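You operate a simulated robot arm through the tools that you are given. There is no shell and no other tool.

You are at the controls of a simulated robot arm. One attempt, no reset.

## Task
Find the cloudy dish on the light box and put it in the red tray.
Fine: switch the box on and turn its dial to HIGH to see; leave the clear dishes; dial back to LOW, switch off.

It is judged by the outcome, as a careful person would: the job done as asked, and still so three seconds after it is handed in. It fails if anything else is knocked over, pushed out of place, dropped, spilled or broken.

## Robot
A 6-joint arm with a two-finger parallel gripper, fixed in place. Base frame: the origin is on the floor under the middle of its stand, x ahead of it, y to its left, z up; the work surface is at about z = 905. Lengths are in mm, angles in degrees, forces in N, time in s.
With the tool pointing down near the work surface it reaches from about 480 to 880 mm from the base axis. Its first joint turns from -115.0 to 115.0 degrees. Payload 4.2 kg.
The tool frame sits at the grasp point between the pads (the TCP): z along the fingers, y along the line on which they close. The tips reach 23 mm beyond it. Largest opening 94 mm; finger width 38, thickness 10; the body of the gripper, 54 by 96 mm, starts 39 mm behind the TCP.
Orientation is that of the tool frame in the base frame, as a unit quaternion [x, y, z, w]. With the fingers straight down and closing along the base's y, the tool's x points along the base's -x, its y along +y and its z along -z.

## Interface
- The arm moves only by the tool send_rows. Its argument "moves" is a list that holds one entry, the list of rows, each a list of 6 numbers: the shift along the tool's x, y, z in mm, then the turn, a rotation vector about the tool's x, y, z in degrees. In form: [[[tx, ty, tz, rx, ry, rz], ...]]. A call has 1 to 20 rows; each row shifts and turns the commanded pose from where the row before left it, along the tool's axes as they then stand. "claw" is the finger opening in mm, from 0 to 94, set as the call begins (left out, the last holds). Each row takes 0.2 s and may step no farther than 50 mm and 8.6 degrees from the row before; otherwise, or with a gripper value out of range, the whole call is refused. Where a pose cannot be reached the arm comes as near as it can. A force on the tool above 70 N (or 10 N above the force at the start of the call, whichever is more), or a blocked arm, ends the call early, and 0.2 s more pass. Each finger travels about 108 mm/s and halts on what it meets, pressing with about 43 N; the grip force reading is that of the motor and also rises with nothing between the fingers. The clock runs only during rows and for 0.2 s after the last one: add rows that do not move to give the fingers time. It gives the time, the measured TCP pose, the force on the tool (base axes), the opening and the grip force at its end, in the units of the frame above (readings bear some noise), with the torque about the TCP (base axes, N m) and any sound that the robot's microphone picked up.
- Cameras (640 x 400 px; columns grow to the right, rows downward): "scene" is fixed at [63.9, -645.1, 1644.1]; the picture's right is [0.73, -0.69, 0.00], its down [-0.34, -0.35, -0.87] and it looks along [0.60, 0.63, -0.49] (base axes); focal length 319 px, centre (320, 200). "wrist" rides on the gripper at [86, 16, -74] in the tool frame; the picture's right is [-0.18, 0.98, 0.00], its down [-0.58, -0.11, -0.81] and it looks along [-0.79, -0.15, 0.59] (tool axes); focal length 243 px, centre (320, 200). There is no depth. A picture from a camera that has moved, and an enlarged one, comes with that camera's place and axes in the base frame and with its lens. The place of the scene camera against the robot may be out by one fixed shift of up to 18 mm in any direction.
- get_image(camera): a new picture of that camera. No time passes.
- move_column(by): slides the trunk up (or, below 0, down) by that many mm; the arm rides with it, the base frame stays. It gives what a move gives, with no picture.
- enlarge(camera, box): a new picture of the part [left, top, right, bottom] of that camera's present view, enlarged. No time passes.
- finish_job(): hands the job in; it is judged then, once.

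Places have to be worked out from the pictures, the camera data and where the tool is seen. Open the gripper and draw the arm clear of the work before you hand the job in, unless the task says otherwise.

The tools are called after ">>>" as a command line: name --argument value ..., lists and objects as JSON in quotes. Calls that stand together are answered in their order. send_rows: Moves the arm, as the interface text tells. Its arguments: {"type":"object","properties":{"moves":{"type":"array","items":{"type":"array","items":{"type":"array","items":{"type":"number"}}}},"claw":{"type":"number"}},"required":["moves"]} The other tools are called the same way: move_column (by) moves the trunk up or down; get_image (camera) takes a picture; enlarge (camera, box) takes an enlarged picture of a part of a camera's view; finish_job () hands the job in.

At the start:

```text
t: 0.0
tool_pos: [507.3, 326.4, 1187.6]
tool_rot: [-0.001, 1.0, 0.0, 0.0]
contact_force: [0.2, 0.5, 0.3]
ft_torque: [-0.01, -0.02, 0.04]
gripper_width: 94.3
grip_force: 0.1
trunk travel left (down, up): [-800.0, 190.0]
```

scene: 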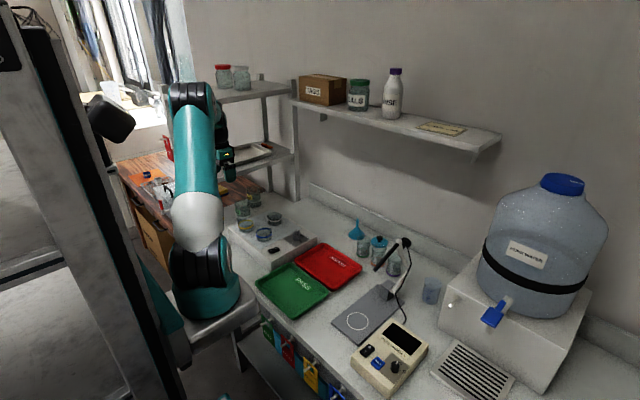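
wrist: 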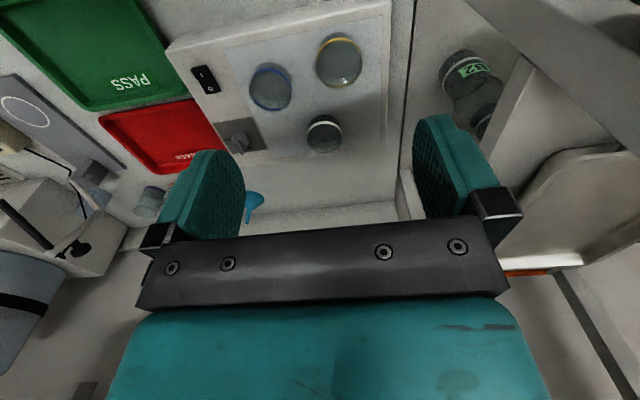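

I start by looking closely at the light box in both cameras to find the dishes, the switch and the dial.

>>> enlarge --camera "scene" --box '[210, 170, 370, 290]'

>>> enlarge --camera "wrist" --box '[160, 10, 400, 170]'

```text
3.33 times, centred on (290, 230) of scene
camera zoom: at [63.9, -645.1, 1644.1], right [0.73, -0.69, 0.0], down [-0.34, -0.35, -0.87], along [0.6, 0.63, -0.49], focal length 1063 px, centre (420, 100)
```

zoom: 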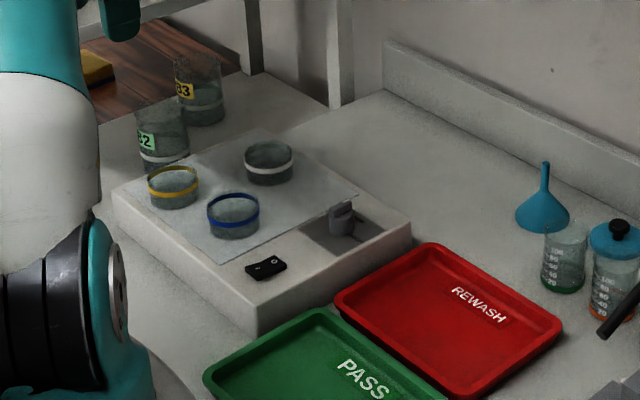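

```text
2.50 times, centred on (280, 90) of wrist
camera zoom: at [421.2, 344.9, 1262.0], right [0.18, 0.98, 0.0], down [0.58, -0.11, 0.81], along [0.79, -0.15, -0.59], focal length 606 px, centre (420, 475)
```

zoom: 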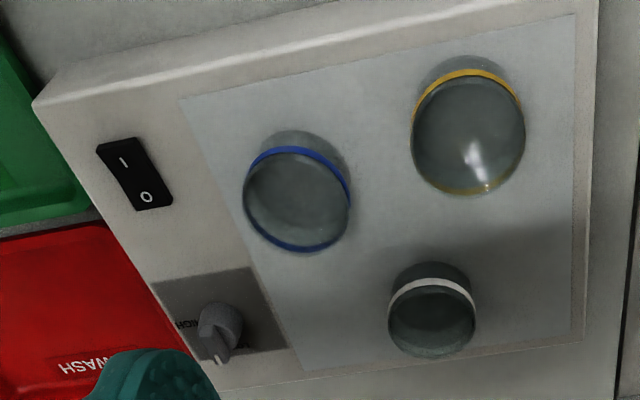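

The box carries three dishes (blue, yellow and white bands), a rocker switch marked I/O, and a knob with labels. I enlarge further to pin down the switch, knob pointer and labels.

>>> enlarge --camera "wrist" --box '[180, 50, 280, 160]'

>>> enlarge --camera "scene" --box '[232, 205, 342, 275]'

```text
3.64 times, centred on (230, 105) of wrist
camera zoom: at [421.2, 344.9, 1262.0], right [0.18, 0.98, 0.0], down [0.58, -0.11, 0.81], along [0.79, -0.15, -0.59], focal length 882 px, centre (647, 546)
```

zoom: 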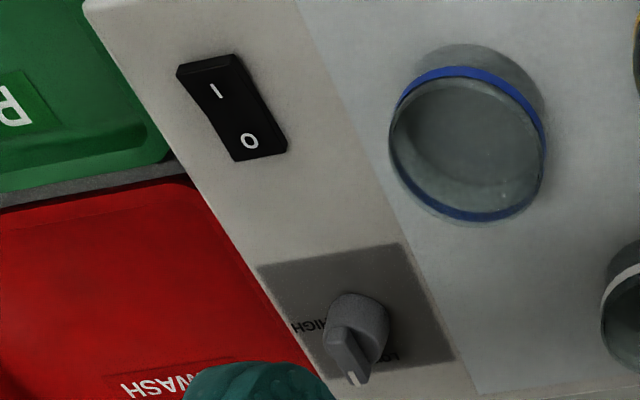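

```text
5.71 times, centred on (287, 240) of scene
camera zoom: at [63.9, -645.1, 1644.1], right [0.73, -0.69, 0.0], down [-0.34, -0.35, -0.87], along [0.6, 0.63, -0.49], focal length 1822 px, centre (509, -29)
```

zoom: 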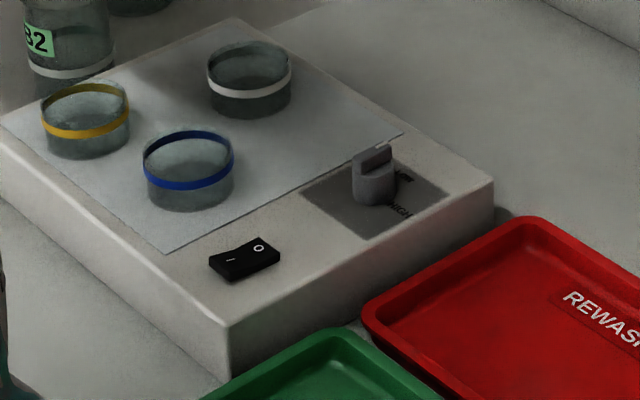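

The pointer seems to be at LOW (toward +x) and HIGH lies toward -y. I move the arm 120 mm toward -y at the same height to get a second wrist view for triangulation.

>>> send_rows --moves '[[[0, -40, 0, 0, 0, 0], [0, -40, 0, 0, 0, 0], [0, -40, 0, 0, 0, 0], [0, 0, 0, 0, 0, 0]]]'

>>> get_image --camera "wrist"

>>> get_image --camera "scene"

```text
t: 1.0
tool_pos: [506.0, 207.1, 1187.3]
tool_rot: [0.0, 1.0, 0.0, 0.0]
contact_force: [0.4, 0.3, 0.2]
ft_torque: [0.01, 0.01, -0.01]
gripper_width: 93.9
grip_force: 0.1
trunk travel left (down, up): [-800.0, 190.0]
```

```text
taken
camera wrist: at [420.1, 225.5, 1261.9], right [0.18, 0.98, 0.0], down [0.58, -0.11, 0.81], along [0.79, -0.15, -0.59], focal length 243 px, centre (320, 200)
```

wrist: 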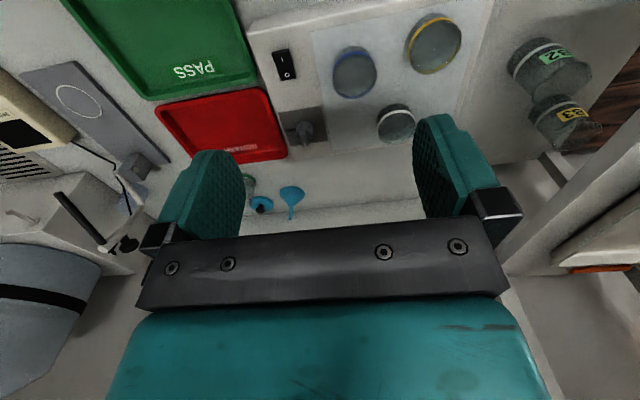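

```text
taken
```

scene: 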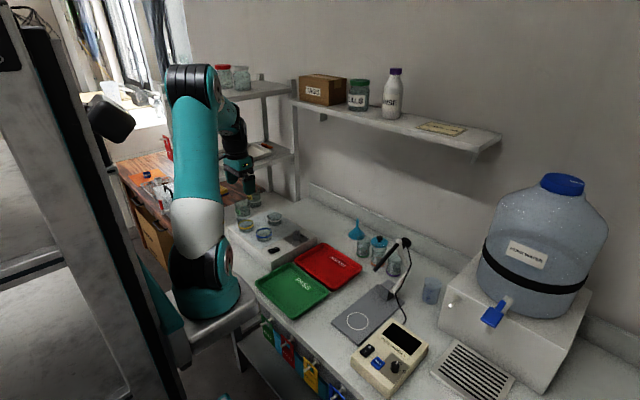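

I enlarge the second wrist view to get accurate pixel positions of switch, knob, dishes and the red tray.

>>> enlarge --camera "wrist" --box '[240, 10, 360, 160]'

>>> enlarge --camera "wrist" --box '[310, 0, 490, 150]'

>>> enlarge --camera "wrist" --box '[140, 60, 300, 180]'

```text
2.67 times, centred on (300, 85) of wrist
camera zoom: at [420.1, 225.5, 1261.9], right [0.18, 0.98, 0.0], down [0.58, -0.11, 0.81], along [0.79, -0.15, -0.59], focal length 647 px, centre (373, 507)
```

zoom: 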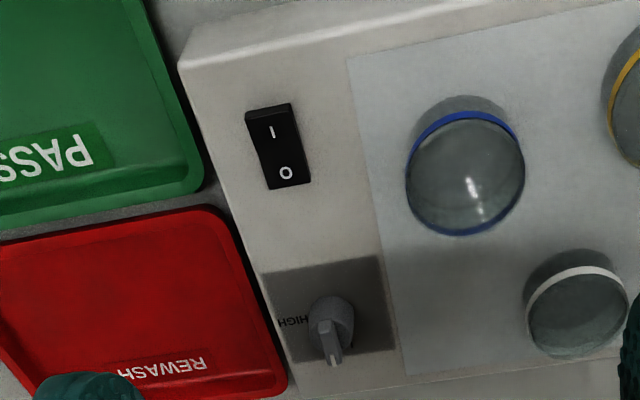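

```text
2.67 times, centred on (400, 75) of wrist
camera zoom: at [420.1, 225.5, 1261.9], right [0.18, 0.98, 0.0], down [0.58, -0.11, 0.81], along [0.79, -0.15, -0.59], focal length 647 px, centre (107, 533)
```

zoom: 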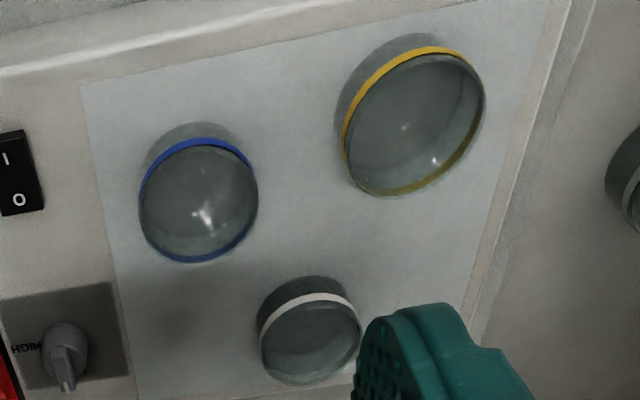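

```text
3.33 times, centred on (220, 120) of wrist
camera zoom: at [420.1, 225.5, 1261.9], right [0.18, 0.98, 0.0], down [0.58, -0.11, 0.81], along [0.79, -0.15, -0.59], focal length 809 px, centre (653, 467)
```

zoom: 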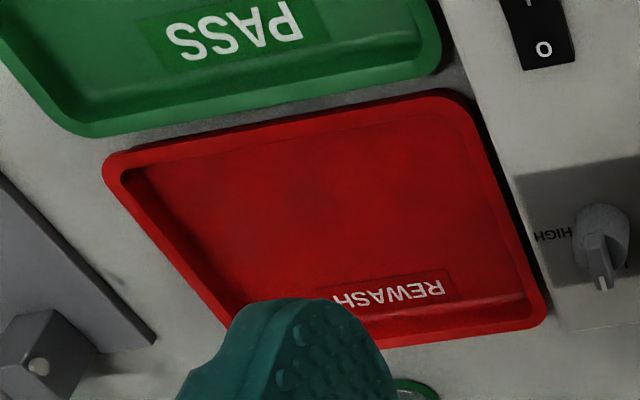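

From the two views I get: switch ≈ (570,147,910), pointer tip of knob ≈ (691,150,940), dishes ≈ blue (593,241), yellow (573,341), white (690,303); so the box top lies near z≈905 and the bench lower. I lower to about (536,150,1080) for a closer look at switch and knob.

>>> send_rows --moves '[[[-10, -19, 35.5, 0, 0, 0], [-10, -19, 35.5, 0, 0, 0], [-10, -19, 36, 0, 0, 0], [0, 0, 0, 0, 0, 0]]]'

>>> get_image --camera "wrist"

>>> enlarge --camera "wrist" --box '[220, 20, 420, 170]'

```text
t: 2.0
tool_pos: [535.5, 152.7, 1081.1]
tool_rot: [0.0, 1.0, 0.0, 0.0]
contact_force: [-0.3, 0.0, -0.7]
ft_torque: [-0.01, 0.01, 0.02]
gripper_width: 93.9
grip_force: 0.0
trunk travel left (down, up): [-800.0, 190.0]
```

```text
taken
camera wrist: at [449.9, 169.4, 1154.6], right [0.18, 0.98, 0.0], down [0.58, -0.11, 0.81], along [0.79, -0.15, -0.59], focal length 243 px, centre (320, 200)
```

wrist: 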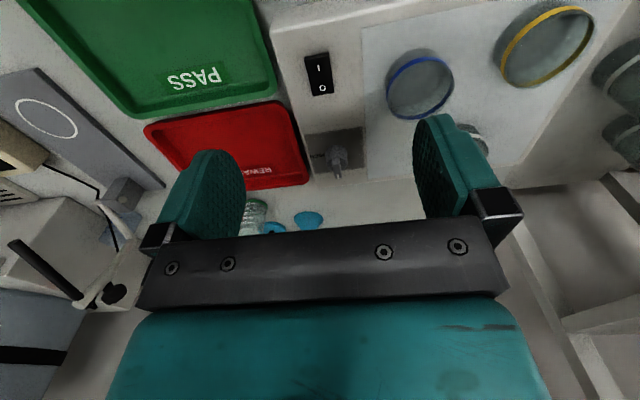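

```text
2.67 times, centred on (320, 95) of wrist
camera zoom: at [449.9, 169.4, 1154.6], right [0.18, 0.98, 0.0], down [0.58, -0.11, 0.81], along [0.79, -0.15, -0.59], focal length 647 px, centre (320, 480)
```

zoom: 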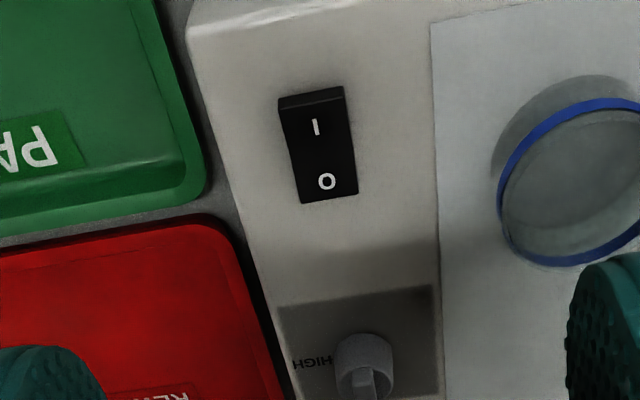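

The switch triangulates to about (571,146,907). I enlarge the scene picture on the rocker and knob to see which side of the rocker is up and how the pointer stands.

>>> enlarge --camera "scene" --box '[260, 225, 310, 257]'

>>> enlarge --camera "wrist" --box '[290, 40, 370, 90]'

>>> enlarge --camera "wrist" --box '[300, 110, 380, 190]'

```text
12.50 times, centred on (285, 241) of scene
camera zoom: at [63.9, -645.1, 1644.1], right [0.73, -0.69, 0.0], down [-0.34, -0.35, -0.87], along [0.6, 0.63, -0.49], focal length 3986 px, centre (758, -312)
```

zoom: 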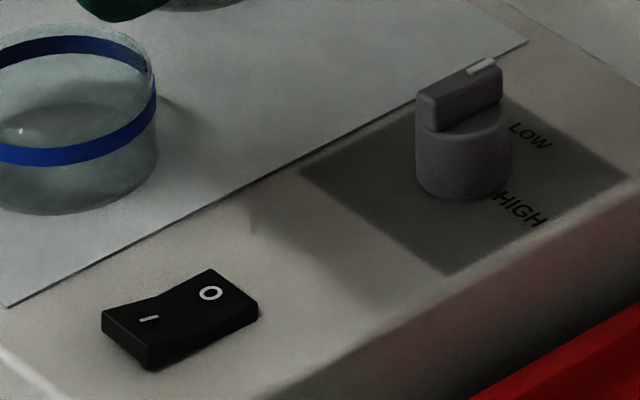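

```text
8.00 times, centred on (330, 65) of wrist
camera zoom: at [449.9, 169.4, 1154.6], right [0.18, 0.98, 0.0], down [0.58, -0.11, 0.81], along [0.79, -0.15, -0.59], focal length 1941 px, centre (240, 1280)
```

zoom: 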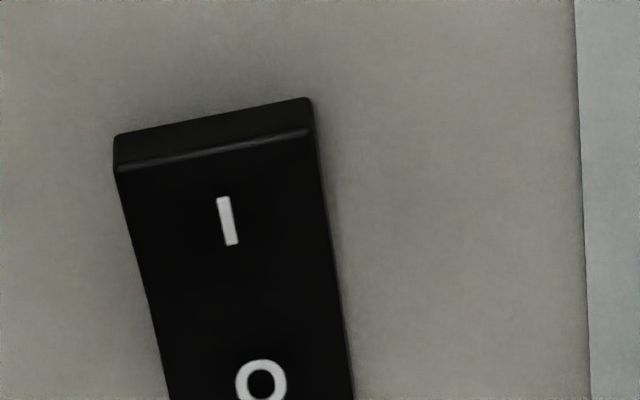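

```text
5.00 times, centred on (340, 150) of wrist
camera zoom: at [449.9, 169.4, 1154.6], right [0.18, 0.98, 0.0], down [0.58, -0.11, 0.81], along [0.79, -0.15, -0.59], focal length 1213 px, centre (220, 450)
```

zoom: 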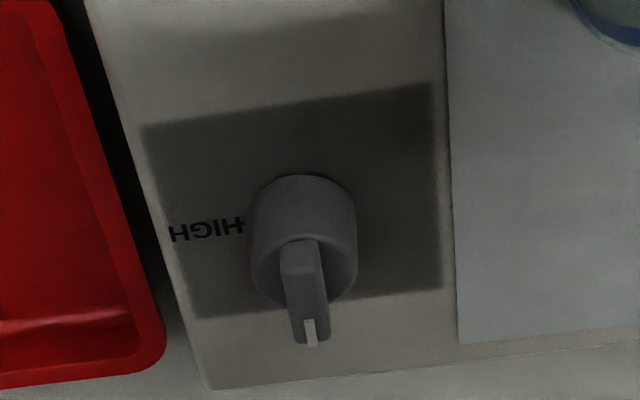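

The I end of the rocker stands up, so the box is off; the pointer sits at LOW (+x), and HIGH is at -y, i.e. a 90° clockwise turn seen from above. I close the fingers and hover above the I end at about (554,146.5,965).

>>> send_rows --moves '[[[-6.5, -2, 38, 0, 0, 0], [-6, -2, 39, 0, 0, 0], [-6, -2.2, 39, 0, 0, 0], [0, 0, 0, 0, 0, 0], [0, 0, 0, 0, 0, 0]]]' --claw 0

>>> get_image --camera "wrist"

>>> enlarge --camera "scene" --box '[210, 170, 330, 260]'

```text
t: 3.2
tool_pos: [555.8, 145.3, 964.5]
tool_rot: [0.001, 1.0, 0.0, 0.0]
contact_force: [-0.2, 0.5, -0.5]
ft_torque: [-0.01, 0.0, -0.01]
gripper_width: 0.1
grip_force: 42.2
trunk travel left (down, up): [-800.0, 190.0]
```

```text
taken
camera wrist: at [470.4, 163.8, 1038.5], right [0.18, 0.98, 0.0], down [0.58, -0.11, 0.81], along [0.79, -0.15, -0.59], focal length 243 px, centre (320, 200)
```

wrist: 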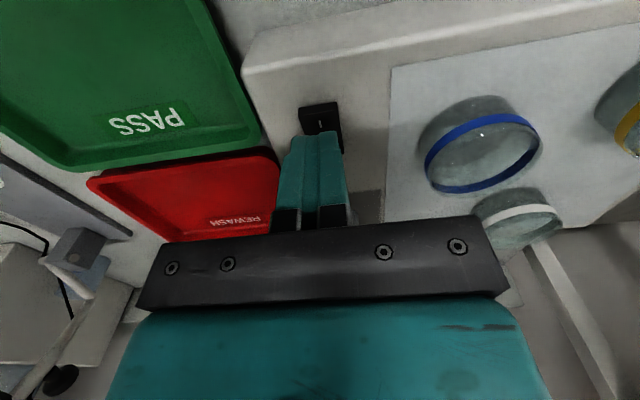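

```text
4.44 times, centred on (270, 215) of scene
camera zoom: at [63.9, -645.1, 1644.1], right [0.73, -0.69, 0.0], down [-0.34, -0.35, -0.87], along [0.6, 0.63, -0.49], focal length 1417 px, centre (542, 133)
```

zoom: 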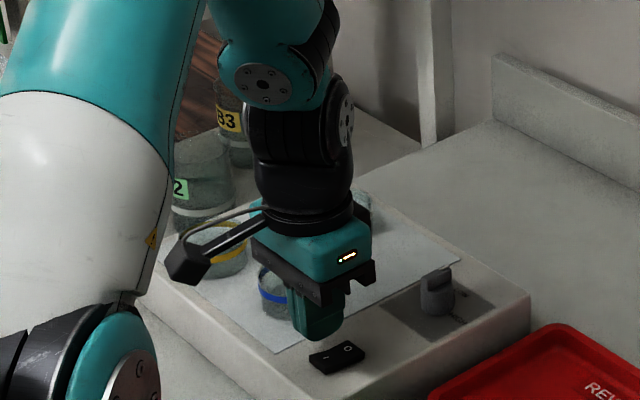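

The finger tips are just above the rocker. I enlarge the wrist view to verify alignment before pressing.

>>> enlarge --camera "wrist" --box '[270, 80, 370, 150]'

>>> enlarge --camera "scene" --box '[255, 220, 305, 252]'

```text
5.71 times, centred on (320, 115) of wrist
camera zoom: at [470.4, 163.8, 1038.5], right [0.18, 0.98, 0.0], down [0.58, -0.11, 0.81], along [0.79, -0.15, -0.59], focal length 1386 px, centre (320, 686)
```

zoom: 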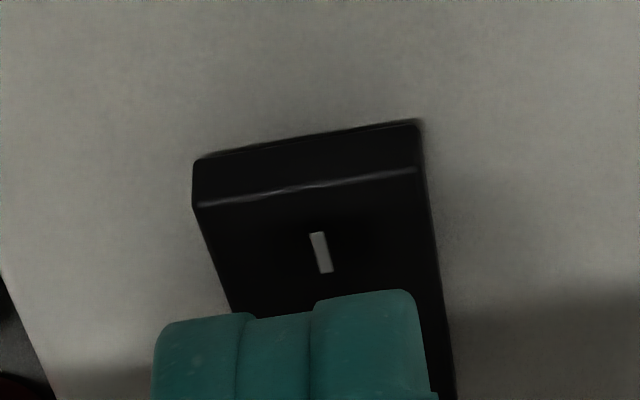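

```text
12.50 times, centred on (280, 236) of scene
camera zoom: at [63.9, -645.1, 1644.1], right [0.73, -0.69, 0.0], down [-0.34, -0.35, -0.87], along [0.6, 0.63, -0.49], focal length 3986 px, centre (820, -250)
```

zoom: 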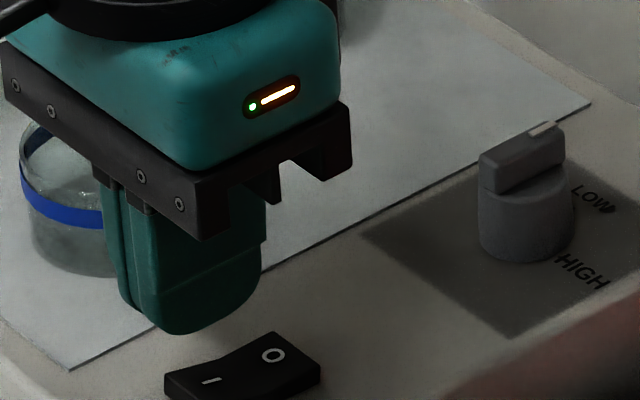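

The I-end top edge is near (553,146.7,914) and the box surface near z≈905. I shift 2 mm toward -x, 1 mm +y and come down in small steps to touch the I end.

>>> send_rows --moves '[[[2, 1.2, 24, 0, 0, 0], [0, 0, 1.5, 0, 0, 0], [0, 0, 1.5, 0, 0, 0], [0, 0, 1.5, 0, 0, 0], [0, 0, 0, 0, 0, 0]]]' --claw 0

>>> enlarge --camera "wrist" --box '[270, 80, 370, 150]'

>>> enlarge --camera "scene" --box '[255, 225, 305, 257]'

```text
t: 4.4
tool_pos: [552.5, 144.4, 936.7]
tool_rot: [0.0, 1.0, 0.001, 0.0]
contact_force: [-4.0, 0.4, 9.0]
ft_torque: [-0.04, -0.05, 0.01]
gripper_width: 0.3
grip_force: 42.5
trunk travel left (down, up): [-800.0, 190.0]
```

```text
5.71 times, centred on (320, 115) of wrist
camera zoom: at [467.6, 163.7, 1010.6], right [0.18, 0.98, 0.0], down [0.58, -0.11, 0.81], along [0.79, -0.15, -0.59], focal length 1386 px, centre (320, 686)
```

zoom: 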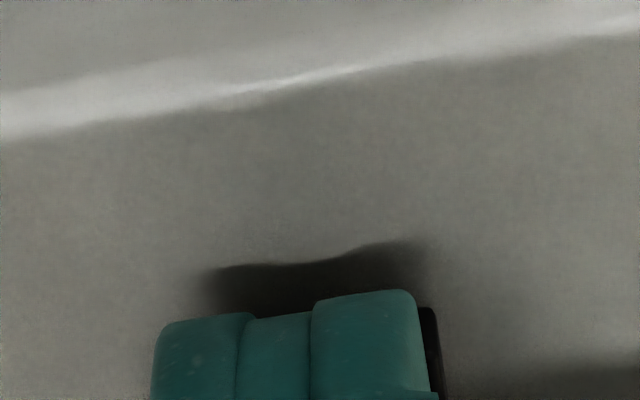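

```text
12.50 times, centred on (280, 241) of scene
camera zoom: at [63.9, -645.1, 1644.1], right [0.73, -0.69, 0.0], down [-0.34, -0.35, -0.87], along [0.6, 0.63, -0.49], focal length 3986 px, centre (820, -312)
```

zoom: 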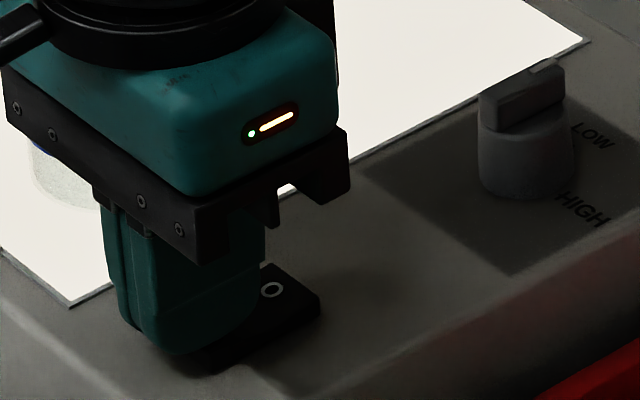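

The panel lit up with about 9 N on the tool at tip height ≈914. I lift straight up 45 mm and check that it stays on.

>>> send_rows --moves '[[[0, 0, -15, 0, 0, 0], [0, 0, -30, 0, 0, 0], [0, 0, 0, 0, 0, 0]]]'

>>> get_image --camera "wrist"

>>> enlarge --camera "scene" --box '[210, 180, 330, 260]'

```text
t: 5.2
tool_pos: [554.0, 145.5, 980.7]
tool_rot: [0.0, 1.0, 0.0, 0.0]
contact_force: [0.6, -0.9, -0.3]
ft_torque: [-0.02, 0.04, -0.03]
gripper_width: 0.1
grip_force: 41.8
trunk travel left (down, up): [-800.0, 190.0]
```

```text
taken
camera wrist: at [467.8, 163.9, 1055.7], right [0.18, 0.98, 0.0], down [0.58, -0.11, 0.81], along [0.79, -0.15, -0.59], focal length 243 px, centre (320, 200)
```

wrist: 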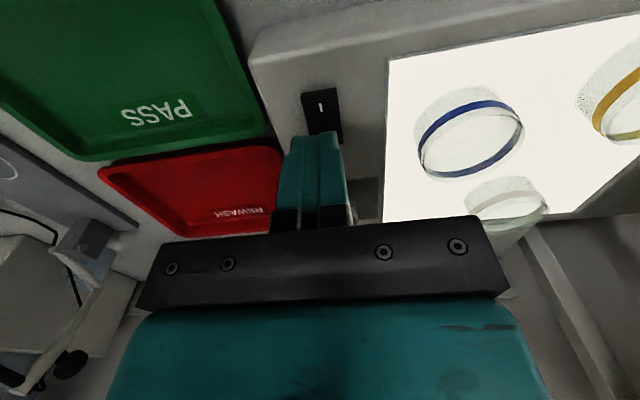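

```text
5.00 times, centred on (270, 220) of scene
camera zoom: at [63.9, -645.1, 1644.1], right [0.73, -0.69, 0.0], down [-0.34, -0.35, -0.87], along [0.6, 0.63, -0.49], focal length 1595 px, centre (570, 100)
```

zoom: 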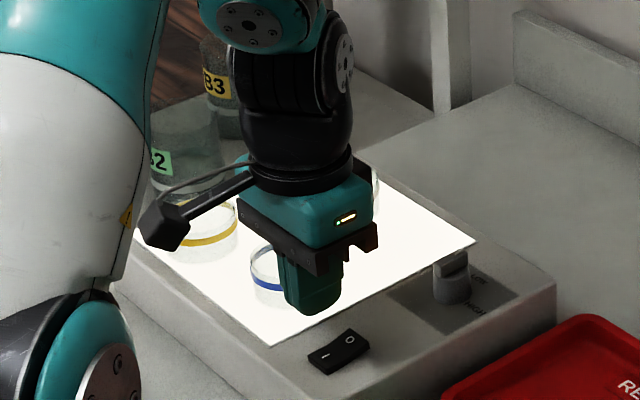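

The rocker stays at I and the panel is lit. Now I open the fingers to 60 mm and move to about (660,149,1005) to look at the knob from close by.

>>> send_rows --moves '[[[-35, 1, -8, 0, 0, 0], [-35, 1, -8, 0, 0, 0], [-36, 2, -8, 0, 0, 0], [0, 0, 0, 0, 0, 0], [0, 0, 0, 0, 0, 0]]]' --claw 60

>>> get_image --camera "wrist"

>>> enlarge --camera "scene" --box '[230, 190, 330, 260]'

```text
t: 6.4
tool_pos: [659.3, 149.1, 1007.2]
tool_rot: [-0.001, 1.0, 0.0, 0.0]
contact_force: [0.0, 0.0, -0.5]
ft_torque: [-0.02, 0.01, 0.03]
gripper_width: 60.1
grip_force: 0.1
trunk travel left (down, up): [-800.0, 190.0]
```

```text
taken
camera wrist: at [573.9, 168.1, 1081.1], right [0.18, 0.98, 0.0], down [0.58, -0.11, 0.81], along [0.79, -0.15, -0.59], focal length 243 px, centre (320, 200)
```

wrist: 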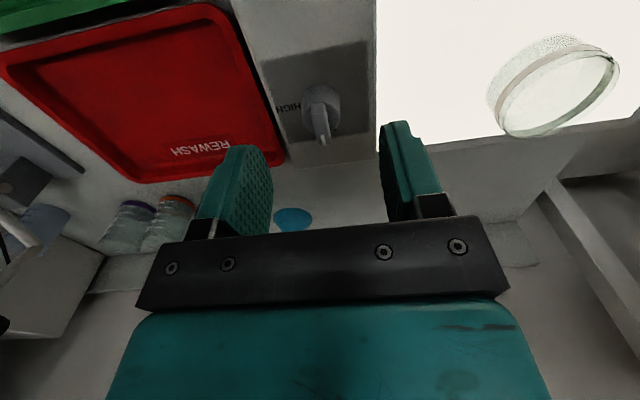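

```text
5.71 times, centred on (280, 225) of scene
camera zoom: at [63.9, -645.1, 1644.1], right [0.73, -0.69, 0.0], down [-0.34, -0.35, -0.87], along [0.6, 0.63, -0.49], focal length 1822 px, centre (549, 57)
```

zoom: 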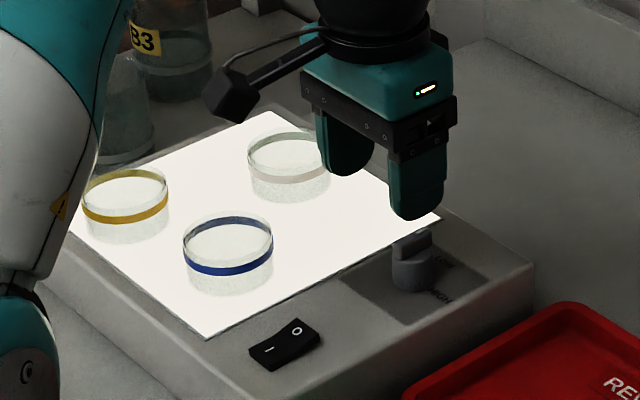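

All three dishes are visible now, but differences are not clear at LOW. I enlarge the knob in the wrist view for accurate alignment.

>>> enlarge --camera "wrist" --box '[265, 60, 385, 160]'

>>> enlarge --camera "scene" --box '[282, 215, 322, 245]'

```text
4.00 times, centred on (325, 110) of wrist
camera zoom: at [573.9, 168.1, 1081.1], right [0.18, 0.98, 0.0], down [0.58, -0.11, 0.81], along [0.79, -0.15, -0.59], focal length 970 px, centre (300, 560)
```

zoom: 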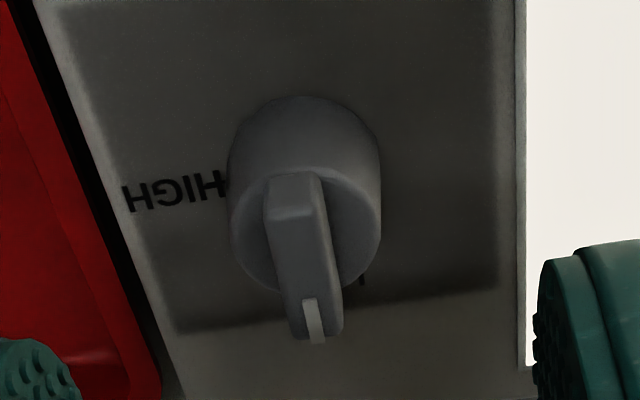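

```text
13.33 times, centred on (302, 230) of scene
camera zoom: at [63.9, -645.1, 1644.1], right [0.73, -0.69, 0.0], down [-0.34, -0.35, -0.87], along [0.6, 0.63, -0.49], focal length 4252 px, centre (560, -200)
```

zoom: 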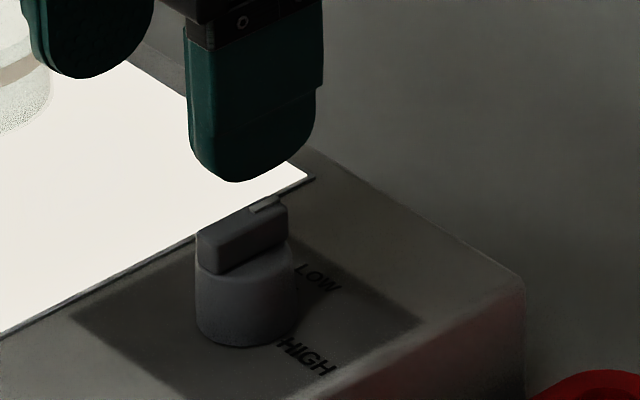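

The knob axis is about (678.5,149.6), its grip ridge runs along x from 663 to 697, spanning z≈926–938. I descend to TCP z≈952 with fingers straddling the ridge (still open).

>>> send_rows --moves '[[[-10, 0.2, 20, 0, 0, 0], [-9, 0.2, 20, 0, 0, 0], [0, 0, 15, 0, 0, 0], [0, 0, 0, 0, 0, 0]]]' --claw 60

>>> enlarge --camera "wrist" --box '[240, 80, 400, 200]'

>>> enlarge --camera "scene" --box '[272, 215, 322, 250]'

```text
t: 7.4
tool_pos: [679.7, 150.1, 951.1]
tool_rot: [0.0, 1.0, 0.001, 0.001]
contact_force: [-0.8, -0.2, -0.1]
ft_torque: [0.0, -0.02, -0.01]
gripper_width: 59.9
grip_force: 0.1
trunk travel left (down, up): [-800.0, 190.0]
```

```text
3.33 times, centred on (320, 140) of wrist
camera zoom: at [593.0, 167.9, 1024.7], right [0.18, 0.98, 0.0], down [0.58, -0.11, 0.81], along [0.79, -0.15, -0.59], focal length 809 px, centre (320, 400)
```

zoom: 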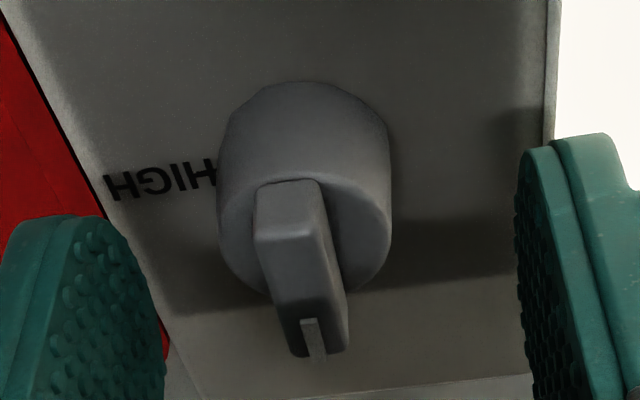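

```text
11.43 times, centred on (297, 232) of scene
camera zoom: at [63.9, -645.1, 1644.1], right [0.73, -0.69, 0.0], down [-0.34, -0.35, -0.87], along [0.6, 0.63, -0.49], focal length 3645 px, centre (583, -171)
```

zoom: 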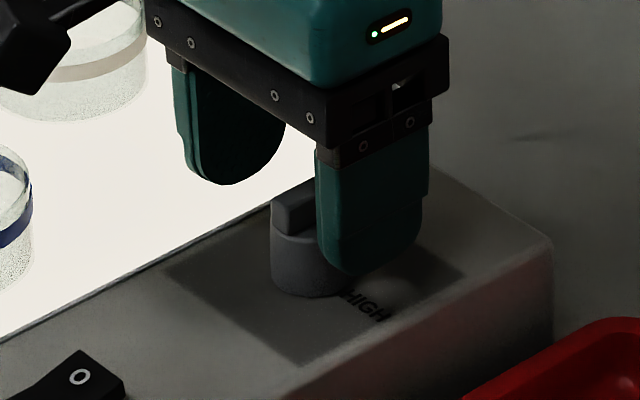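

Fingers straddle the ridge well. I close them on it.

>>> send_rows --moves '[[[0, 0, 0, 0, 0, 0], [0, 0, 0, 0, 0, 0], [0, 0, 0, 0, 0, 0]]]' --claw 2

>>> enlarge --camera "wrist" --box '[240, 80, 400, 200]'

```text
t: 8.2
tool_pos: [678.4, 148.1, 950.5]
tool_rot: [0.001, 1.0, -0.002, -0.001]
contact_force: [-0.1, -18.7, 1.4]
ft_torque: [-0.54, 0.07, -0.03]
gripper_width: 27.6
grip_force: 44.7
trunk travel left (down, up): [-800.0, 190.0]
```

```text
3.33 times, centred on (320, 140) of wrist
camera zoom: at [593.2, 165.8, 1024.7], right [0.19, 0.98, 0.0], down [0.58, -0.11, 0.81], along [0.79, -0.15, -0.59], focal length 809 px, centre (320, 400)
```

zoom: 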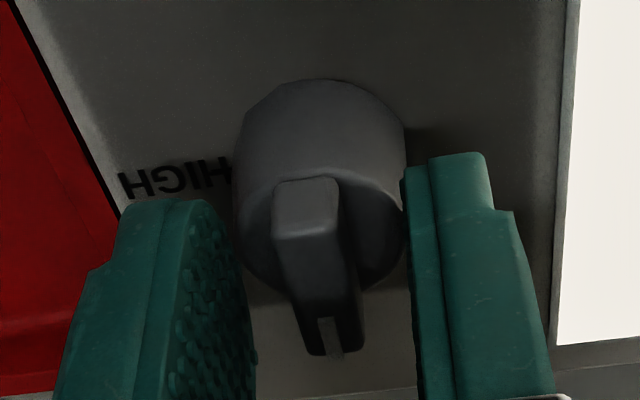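

The fingers met the knob's round body (27.6 mm wide), so the tips are a bit below the ridge, and the knob centre is near y≈148. I open a little, raise 5 mm, shift 1.7 mm to -y and close again on the ridge itself.

>>> send_rows --moves '[[[0, 0, 0, 0, 0, 0], [0, -1.7, -5, 0, 0, 0], [0, 0, 0, 0, 0, 0]]]' --claw 44

>>> send_rows --moves '[[[0, 0, 0, 0, 0, 0], [0, 0, 0, 0, 0, 0], [0, 0, 0, 0, 0, 0]]]' --claw 2

>>> enlarge --camera "wrist" --box '[240, 80, 400, 200]'

>>> enlarge --camera "scene" --box '[272, 215, 322, 250]'

```text
t: 9.0
tool_pos: [678.5, 147.7, 955.5]
tool_rot: [-0.001, 1.0, -0.001, 0.001]
contact_force: [0.7, 0.3, -0.4]
ft_torque: [0.02, -0.02, 0.0]
gripper_width: 44.0
grip_force: 0.0
trunk travel left (down, up): [-800.0, 190.0]
```

```text
t: 9.8
tool_pos: [678.3, 147.5, 955.4]
tool_rot: [0.0, 1.0, -0.001, -0.001]
contact_force: [-0.7, -6.5, 0.7]
ft_torque: [-0.12, 0.03, -0.05]
gripper_width: 9.6
grip_force: 45.0
trunk travel left (down, up): [-800.0, 190.0]
```

```text
3.33 times, centred on (320, 140) of wrist
camera zoom: at [592.5, 165.3, 1029.6], right [0.19, 0.98, 0.0], down [0.58, -0.11, 0.81], along [0.79, -0.15, -0.59], focal length 809 px, centre (320, 400)
```

zoom: 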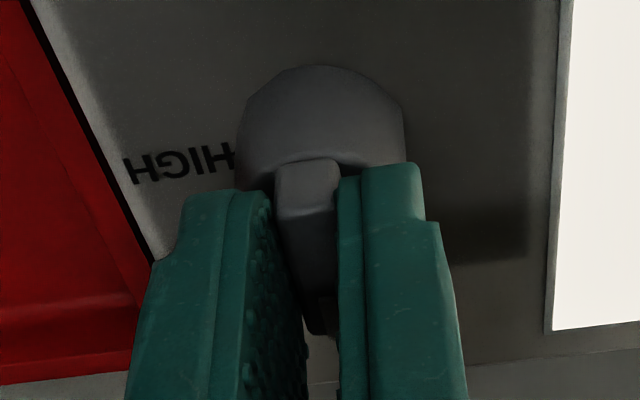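

```text
11.43 times, centred on (297, 232) of scene
camera zoom: at [63.9, -645.1, 1644.1], right [0.73, -0.69, 0.0], down [-0.34, -0.35, -0.87], along [0.6, 0.63, -0.49], focal length 3645 px, centre (583, -171)
```

zoom: 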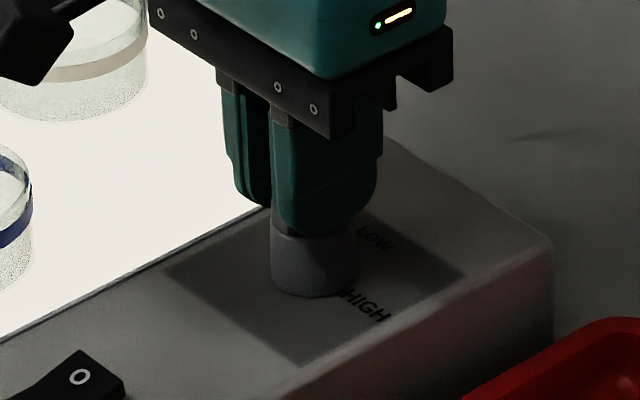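

The fingers now hold the ridge (9.6 mm wide) with almost no side load. I turn clockwise (seen from above) first by 24° to check direction and torque.

>>> send_rows --moves '[[[0, 0, 0, 0, 0, 8], [0, 0, 0, 0, 0, 8], [0, 0, 0, 0, 0, 8], [0, 0, 0, 0, 0, 0]]]' --claw 2

>>> enlarge --camera "scene" --box '[252, 205, 322, 250]'

```text
t: 10.8
tool_pos: [679.1, 147.8, 956.3]
tool_rot: [0.209, 0.978, 0.001, 0.0]
contact_force: [2.6, -1.5, 4.2]
ft_torque: [0.16, 0.32, 0.05]
gripper_width: 9.9
grip_force: 44.7
trunk travel left (down, up): [-800.0, 190.0]
```

```text
8.89 times, centred on (287, 228) of scene
camera zoom: at [63.9, -645.1, 1644.1], right [0.73, -0.69, 0.0], down [-0.34, -0.35, -0.87], along [0.6, 0.63, -0.49], focal length 2835 px, centre (613, -44)
```

zoom: 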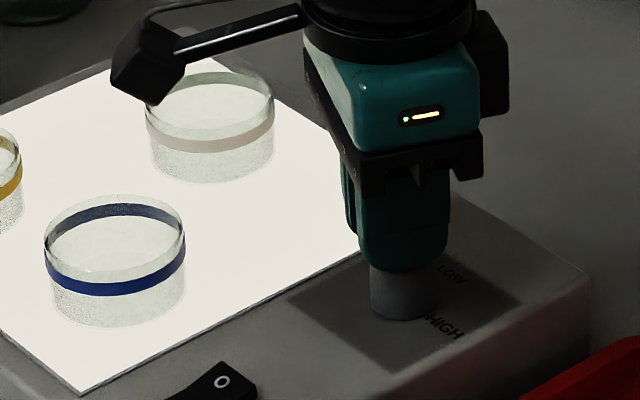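

It turns smoothly with small torque. I turn the remaining 66°.

>>> send_rows --moves '[[[0, 0, 0, 0, 0, 8.25], [0, 0, 0, 0, 0, 8.25], [0, 0, 0, 0, 0, 8.25], [0, 0, 0, 0, 0, 8.25], [0, 0, 0, 0, 0, 8.25], [0, 0, 0, 0, 0, 8.25], [0, 0, 0, 0, 0, 8.25], [0, 0, 0, 0, 0, 8.25], [0, 0, 0, 0, 0, 0]]]' --claw 2

>>> enlarge --camera "scene" --box '[222, 195, 322, 260]'

>>> get_image --camera "wrist"

```text
t: 12.8
tool_pos: [680.4, 148.2, 955.4]
tool_rot: [0.708, 0.707, 0.001, 0.0]
contact_force: [17.2, 16.1, -8.1]
ft_torque: [-0.59, -0.33, 0.07]
gripper_width: 10.2
grip_force: 44.4
trunk travel left (down, up): [-800.0, 190.0]
```

```text
6.15 times, centred on (272, 228) of scene
camera zoom: at [63.9, -645.1, 1644.1], right [0.73, -0.69, 0.0], down [-0.34, -0.35, -0.87], along [0.6, 0.63, -0.49], focal length 1962 px, centre (615, 31)
```

zoom: 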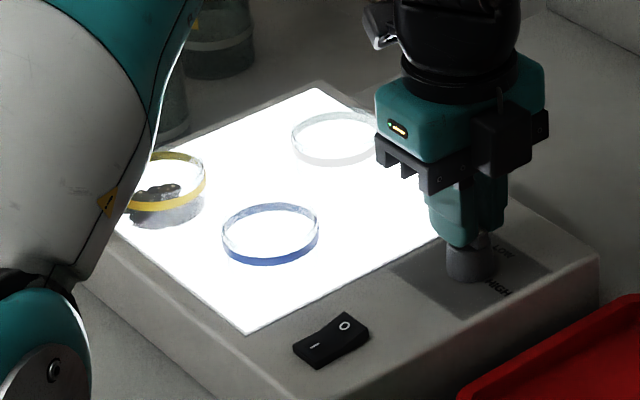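

```text
taken
camera wrist: at [697.0, 237.2, 1029.6], right [0.98, -0.19, 0.0], down [-0.11, -0.58, 0.81], along [-0.15, -0.79, -0.59], focal length 243 px, centre (320, 200)
```

wrist: 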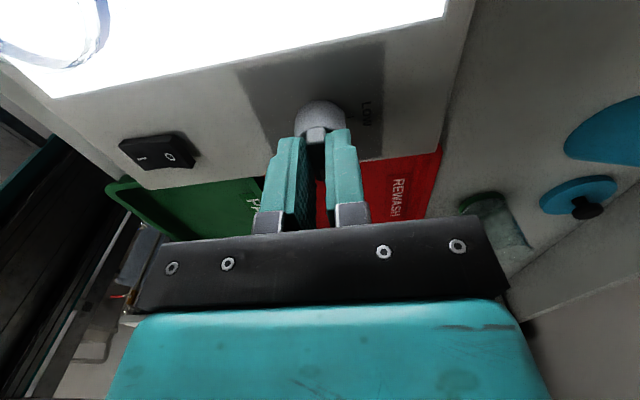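

The panel is brighter and the yellow-banded dish shows a dark, cloudy deposit while blue and white look clear. I release the knob, rise straight up, and check the pointer at HIGH.

>>> send_rows --moves '[[[0, 0, 0, 0, 0, 0], [0, 0, 0, 0, 0, 0], [0, 0, -20, 0, 0, 0], [0, 0, -40, 0, 0, 0], [0, 0, 0, 0, 0, 0]]]' --claw 44

>>> enlarge --camera "scene" --box '[222, 195, 322, 260]'

>>> get_image --camera "wrist"

```text
t: 14.0
tool_pos: [678.6, 148.1, 1016.8]
tool_rot: [0.707, 0.708, -0.001, -0.001]
contact_force: [0.2, 0.4, -1.1]
ft_torque: [-0.03, 0.02, -0.02]
gripper_width: 44.0
grip_force: 0.0
trunk travel left (down, up): [-800.0, 190.0]
```

```text
6.15 times, centred on (272, 228) of scene
camera zoom: at [63.9, -645.1, 1644.1], right [0.73, -0.69, 0.0], down [-0.34, -0.35, -0.87], along [0.6, 0.63, -0.49], focal length 1962 px, centre (615, 31)
```

zoom: 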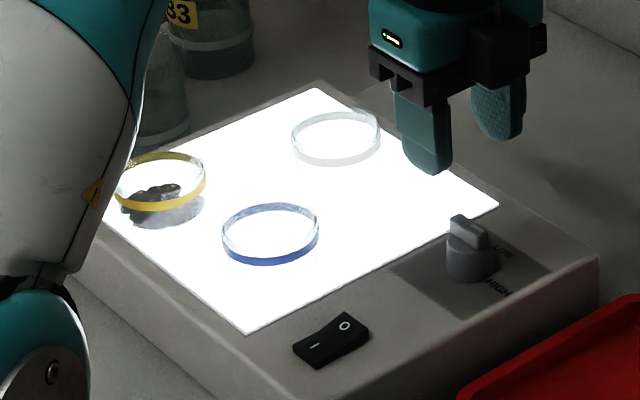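

```text
taken
camera wrist: at [696.4, 236.8, 1090.6], right [0.98, -0.18, 0.0], down [-0.11, -0.58, 0.81], along [-0.15, -0.79, -0.59], focal length 243 px, centre (320, 200)
```

wrist: 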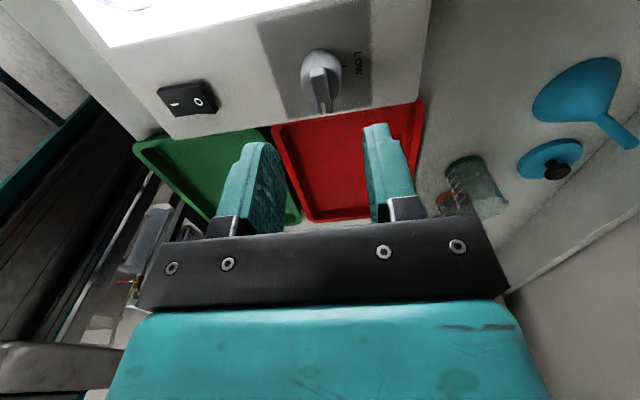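

The pointer now stands at HIGH (−y). I rise 60 mm while turning the tool back by 90° to look over the dishes.

>>> send_rows --moves '[[[0, 0, -6, 0, 0, -8.2], [0, 0, -6, 0, 0, -8.2], [0, 0, -6, 0, 0, -8.2], [0, 0, -6, 0, 0, -8.2], [0, 0, -6, 0, 0, -8.2], [0, 0, -6, 0, 0, -8.2], [0, 0, -6, 0, 0, -8.2], [0, 0, -6, 0, 0, -8.2], [0, 0, -6, 0, 0, -8.2], [0, 0, -6, 0, 0, -8.1], [0, 0, 0, 0, 0, -8.1], [38, 30, 0, 0, 0, 0], [38, 30, 0, 0, 0, 0], [38, 30, 0, 0, 0, 0], [36, 30, 0, 0, 0, 0], [0, 20, 0, 0, 0, 0], [0, 0, 0, 0, 0, 0]]]' --claw 94

>>> get_image --camera "wrist"

>>> get_image --camera "scene"

```text
t: 17.6
tool_pos: [526.5, 289.2, 1076.2]
tool_rot: [0.001, 1.0, 0.0, 0.0]
contact_force: [0.9, -0.1, -0.1]
ft_torque: [0.01, 0.02, 0.0]
gripper_width: 94.1
grip_force: 0.1
trunk travel left (down, up): [-800.0, 190.0]
```

```text
taken
camera wrist: at [441.4, 305.6, 1149.4], right [0.18, 0.98, 0.0], down [0.58, -0.11, 0.81], along [0.79, -0.15, -0.59], focal length 243 px, centre (320, 200)
```

wrist: 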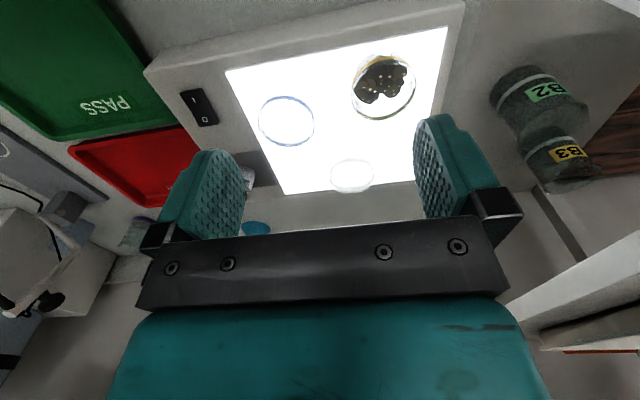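

```text
taken
```

scene: 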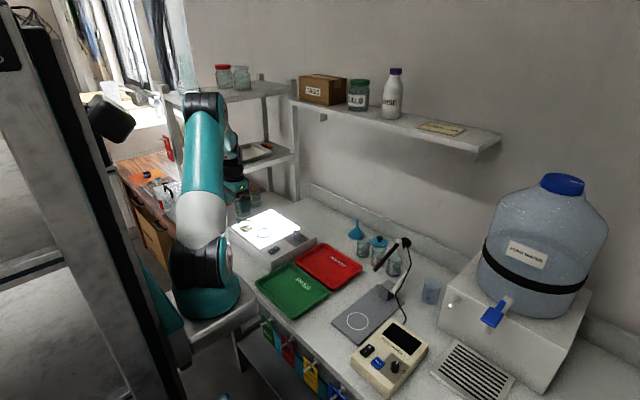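

The yellow dish clearly has a dark cloudy film. I enlarge each dish to be sure the other two are clear, and to measure the yellow dish.

>>> enlarge --camera "wrist" --box '[330, 30, 450, 130]'

>>> enlarge --camera "wrist" --box '[240, 70, 400, 210]'

```text
4.00 times, centred on (390, 80) of wrist
camera zoom: at [441.4, 305.6, 1149.4], right [0.18, 0.98, 0.0], down [0.58, -0.11, 0.81], along [0.79, -0.15, -0.59], focal length 970 px, centre (40, 680)
```

zoom: 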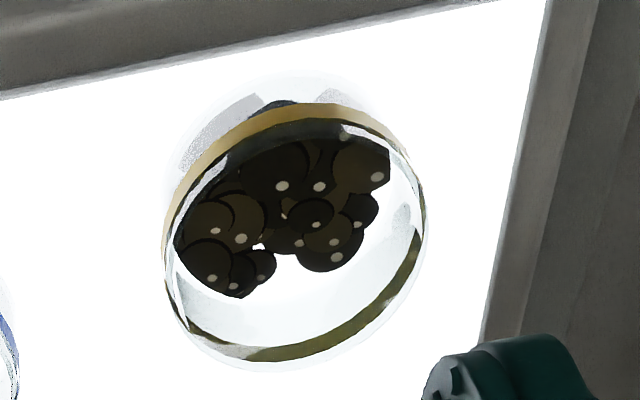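

```text
2.86 times, centred on (320, 140) of wrist
camera zoom: at [441.4, 305.6, 1149.4], right [0.18, 0.98, 0.0], down [0.58, -0.11, 0.81], along [0.79, -0.15, -0.59], focal length 693 px, centre (320, 371)
```

zoom: 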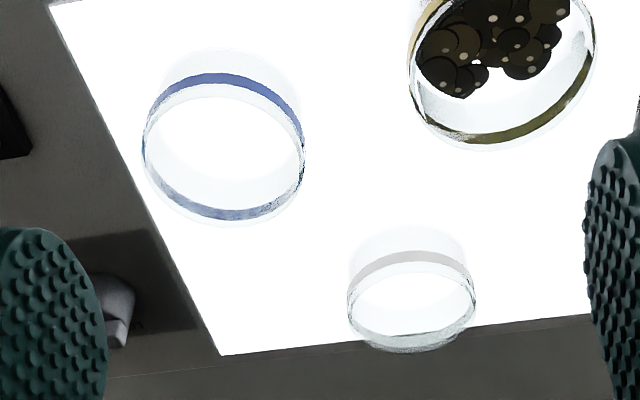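

Only the yellow dish is cloudy; blue and white are clear. Yellow dish centre ≈ (572,342), about 61 mm wide, rim z≈932. I move above it with the fingers fully open to z≈1000.

>>> send_rows --moves '[[[-22, 27, 0, 0, 0, 0], [-21.5, 26, 16, 0, 0, 0], [0, 0, 30, 0, 0, 0], [0, 0, 30, 0, 0, 0], [0, 0, 0, 0, 0, 0]]]' --claw 94

>>> get_image --camera "wrist"

>>> enlarge --camera "scene" --box '[200, 180, 320, 260]'

```text
t: 18.8
tool_pos: [572.4, 339.3, 997.8]
tool_rot: [-0.001, 1.0, -0.001, 0.0]
contact_force: [-0.3, 0.4, 0.3]
ft_torque: [-0.02, -0.04, 0.0]
gripper_width: 94.0
grip_force: 0.1
trunk travel left (down, up): [-800.0, 190.0]
```

```text
taken
camera wrist: at [486.1, 357.3, 1072.9], right [0.18, 0.98, 0.0], down [0.58, -0.11, 0.81], along [0.79, -0.15, -0.59], focal length 243 px, centre (320, 200)
```

wrist: 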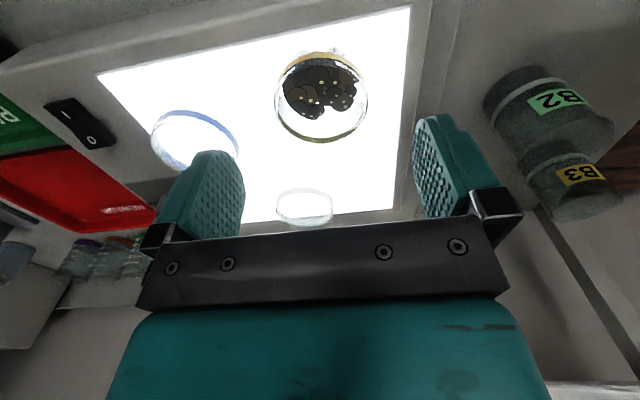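

```text
5.00 times, centred on (260, 220) of scene
camera zoom: at [63.9, -645.1, 1644.1], right [0.73, -0.69, 0.0], down [-0.34, -0.35, -0.87], along [0.6, 0.63, -0.49], focal length 1595 px, centre (620, 100)
```

zoom: 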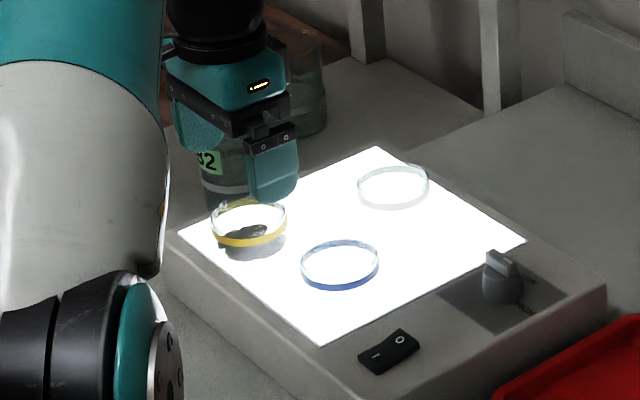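

I enlarge the dish in this closer view to refine its centre before descending.

>>> enlarge --camera "wrist" --box '[260, 35, 390, 155]'

```text
3.33 times, centred on (325, 95) of wrist
camera zoom: at [486.1, 357.3, 1072.9], right [0.18, 0.98, 0.0], down [0.58, -0.11, 0.81], along [0.79, -0.15, -0.59], focal length 809 px, centre (303, 550)
```

zoom: 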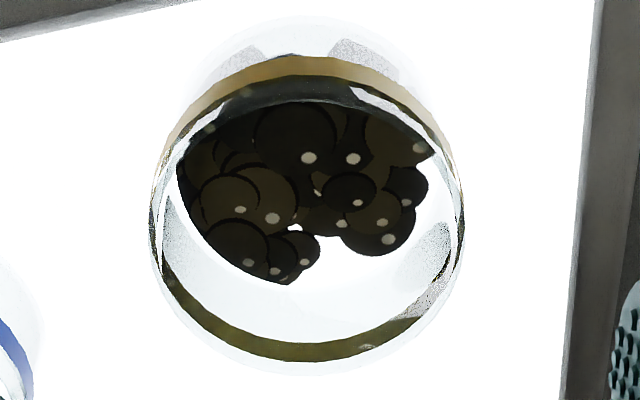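

The dish centre comes out at (572.6,341.8), aligned with the tool within 1 mm. I descend to z≈934 (tips about 5 mm above the panel), keeping the fingers open.

>>> send_rows --moves '[[[0, 0, 30, 0, 0, 0], [0, 0, 20, 0, 0, 0], [0, 0, 10, 0, 0, 0], [0, 0, 4.5, 0, 0, 0], [0, 0, 0, 0, 0, 0]]]' --claw 94

>>> get_image --camera "wrist"

>>> enlarge --camera "scene" --box '[220, 190, 290, 240]'

```text
t: 20.0
tool_pos: [571.7, 339.5, 935.3]
tool_rot: [0.0, 1.0, 0.0, 0.0]
contact_force: [0.0, 0.7, -0.5]
ft_torque: [0.02, -0.02, -0.01]
gripper_width: 94.1
grip_force: 0.1
trunk travel left (down, up): [-800.0, 190.0]
```

```text
taken
camera wrist: at [485.7, 357.6, 1008.9], right [0.18, 0.98, 0.0], down [0.58, -0.11, 0.81], along [0.79, -0.15, -0.59], focal length 243 px, centre (320, 200)
```

wrist: 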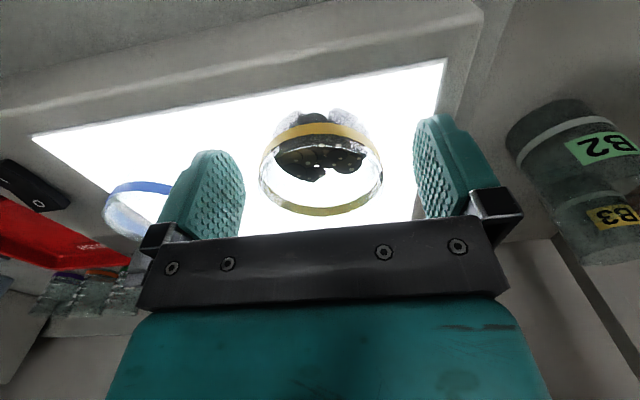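

```text
8.00 times, centred on (255, 215) of scene
camera zoom: at [63.9, -645.1, 1644.1], right [0.73, -0.69, 0.0], down [-0.34, -0.35, -0.87], along [0.6, 0.63, -0.49], focal length 2551 px, centre (840, 80)
```

zoom: 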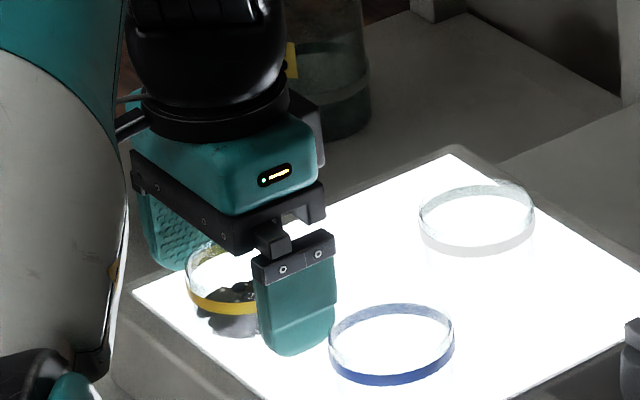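

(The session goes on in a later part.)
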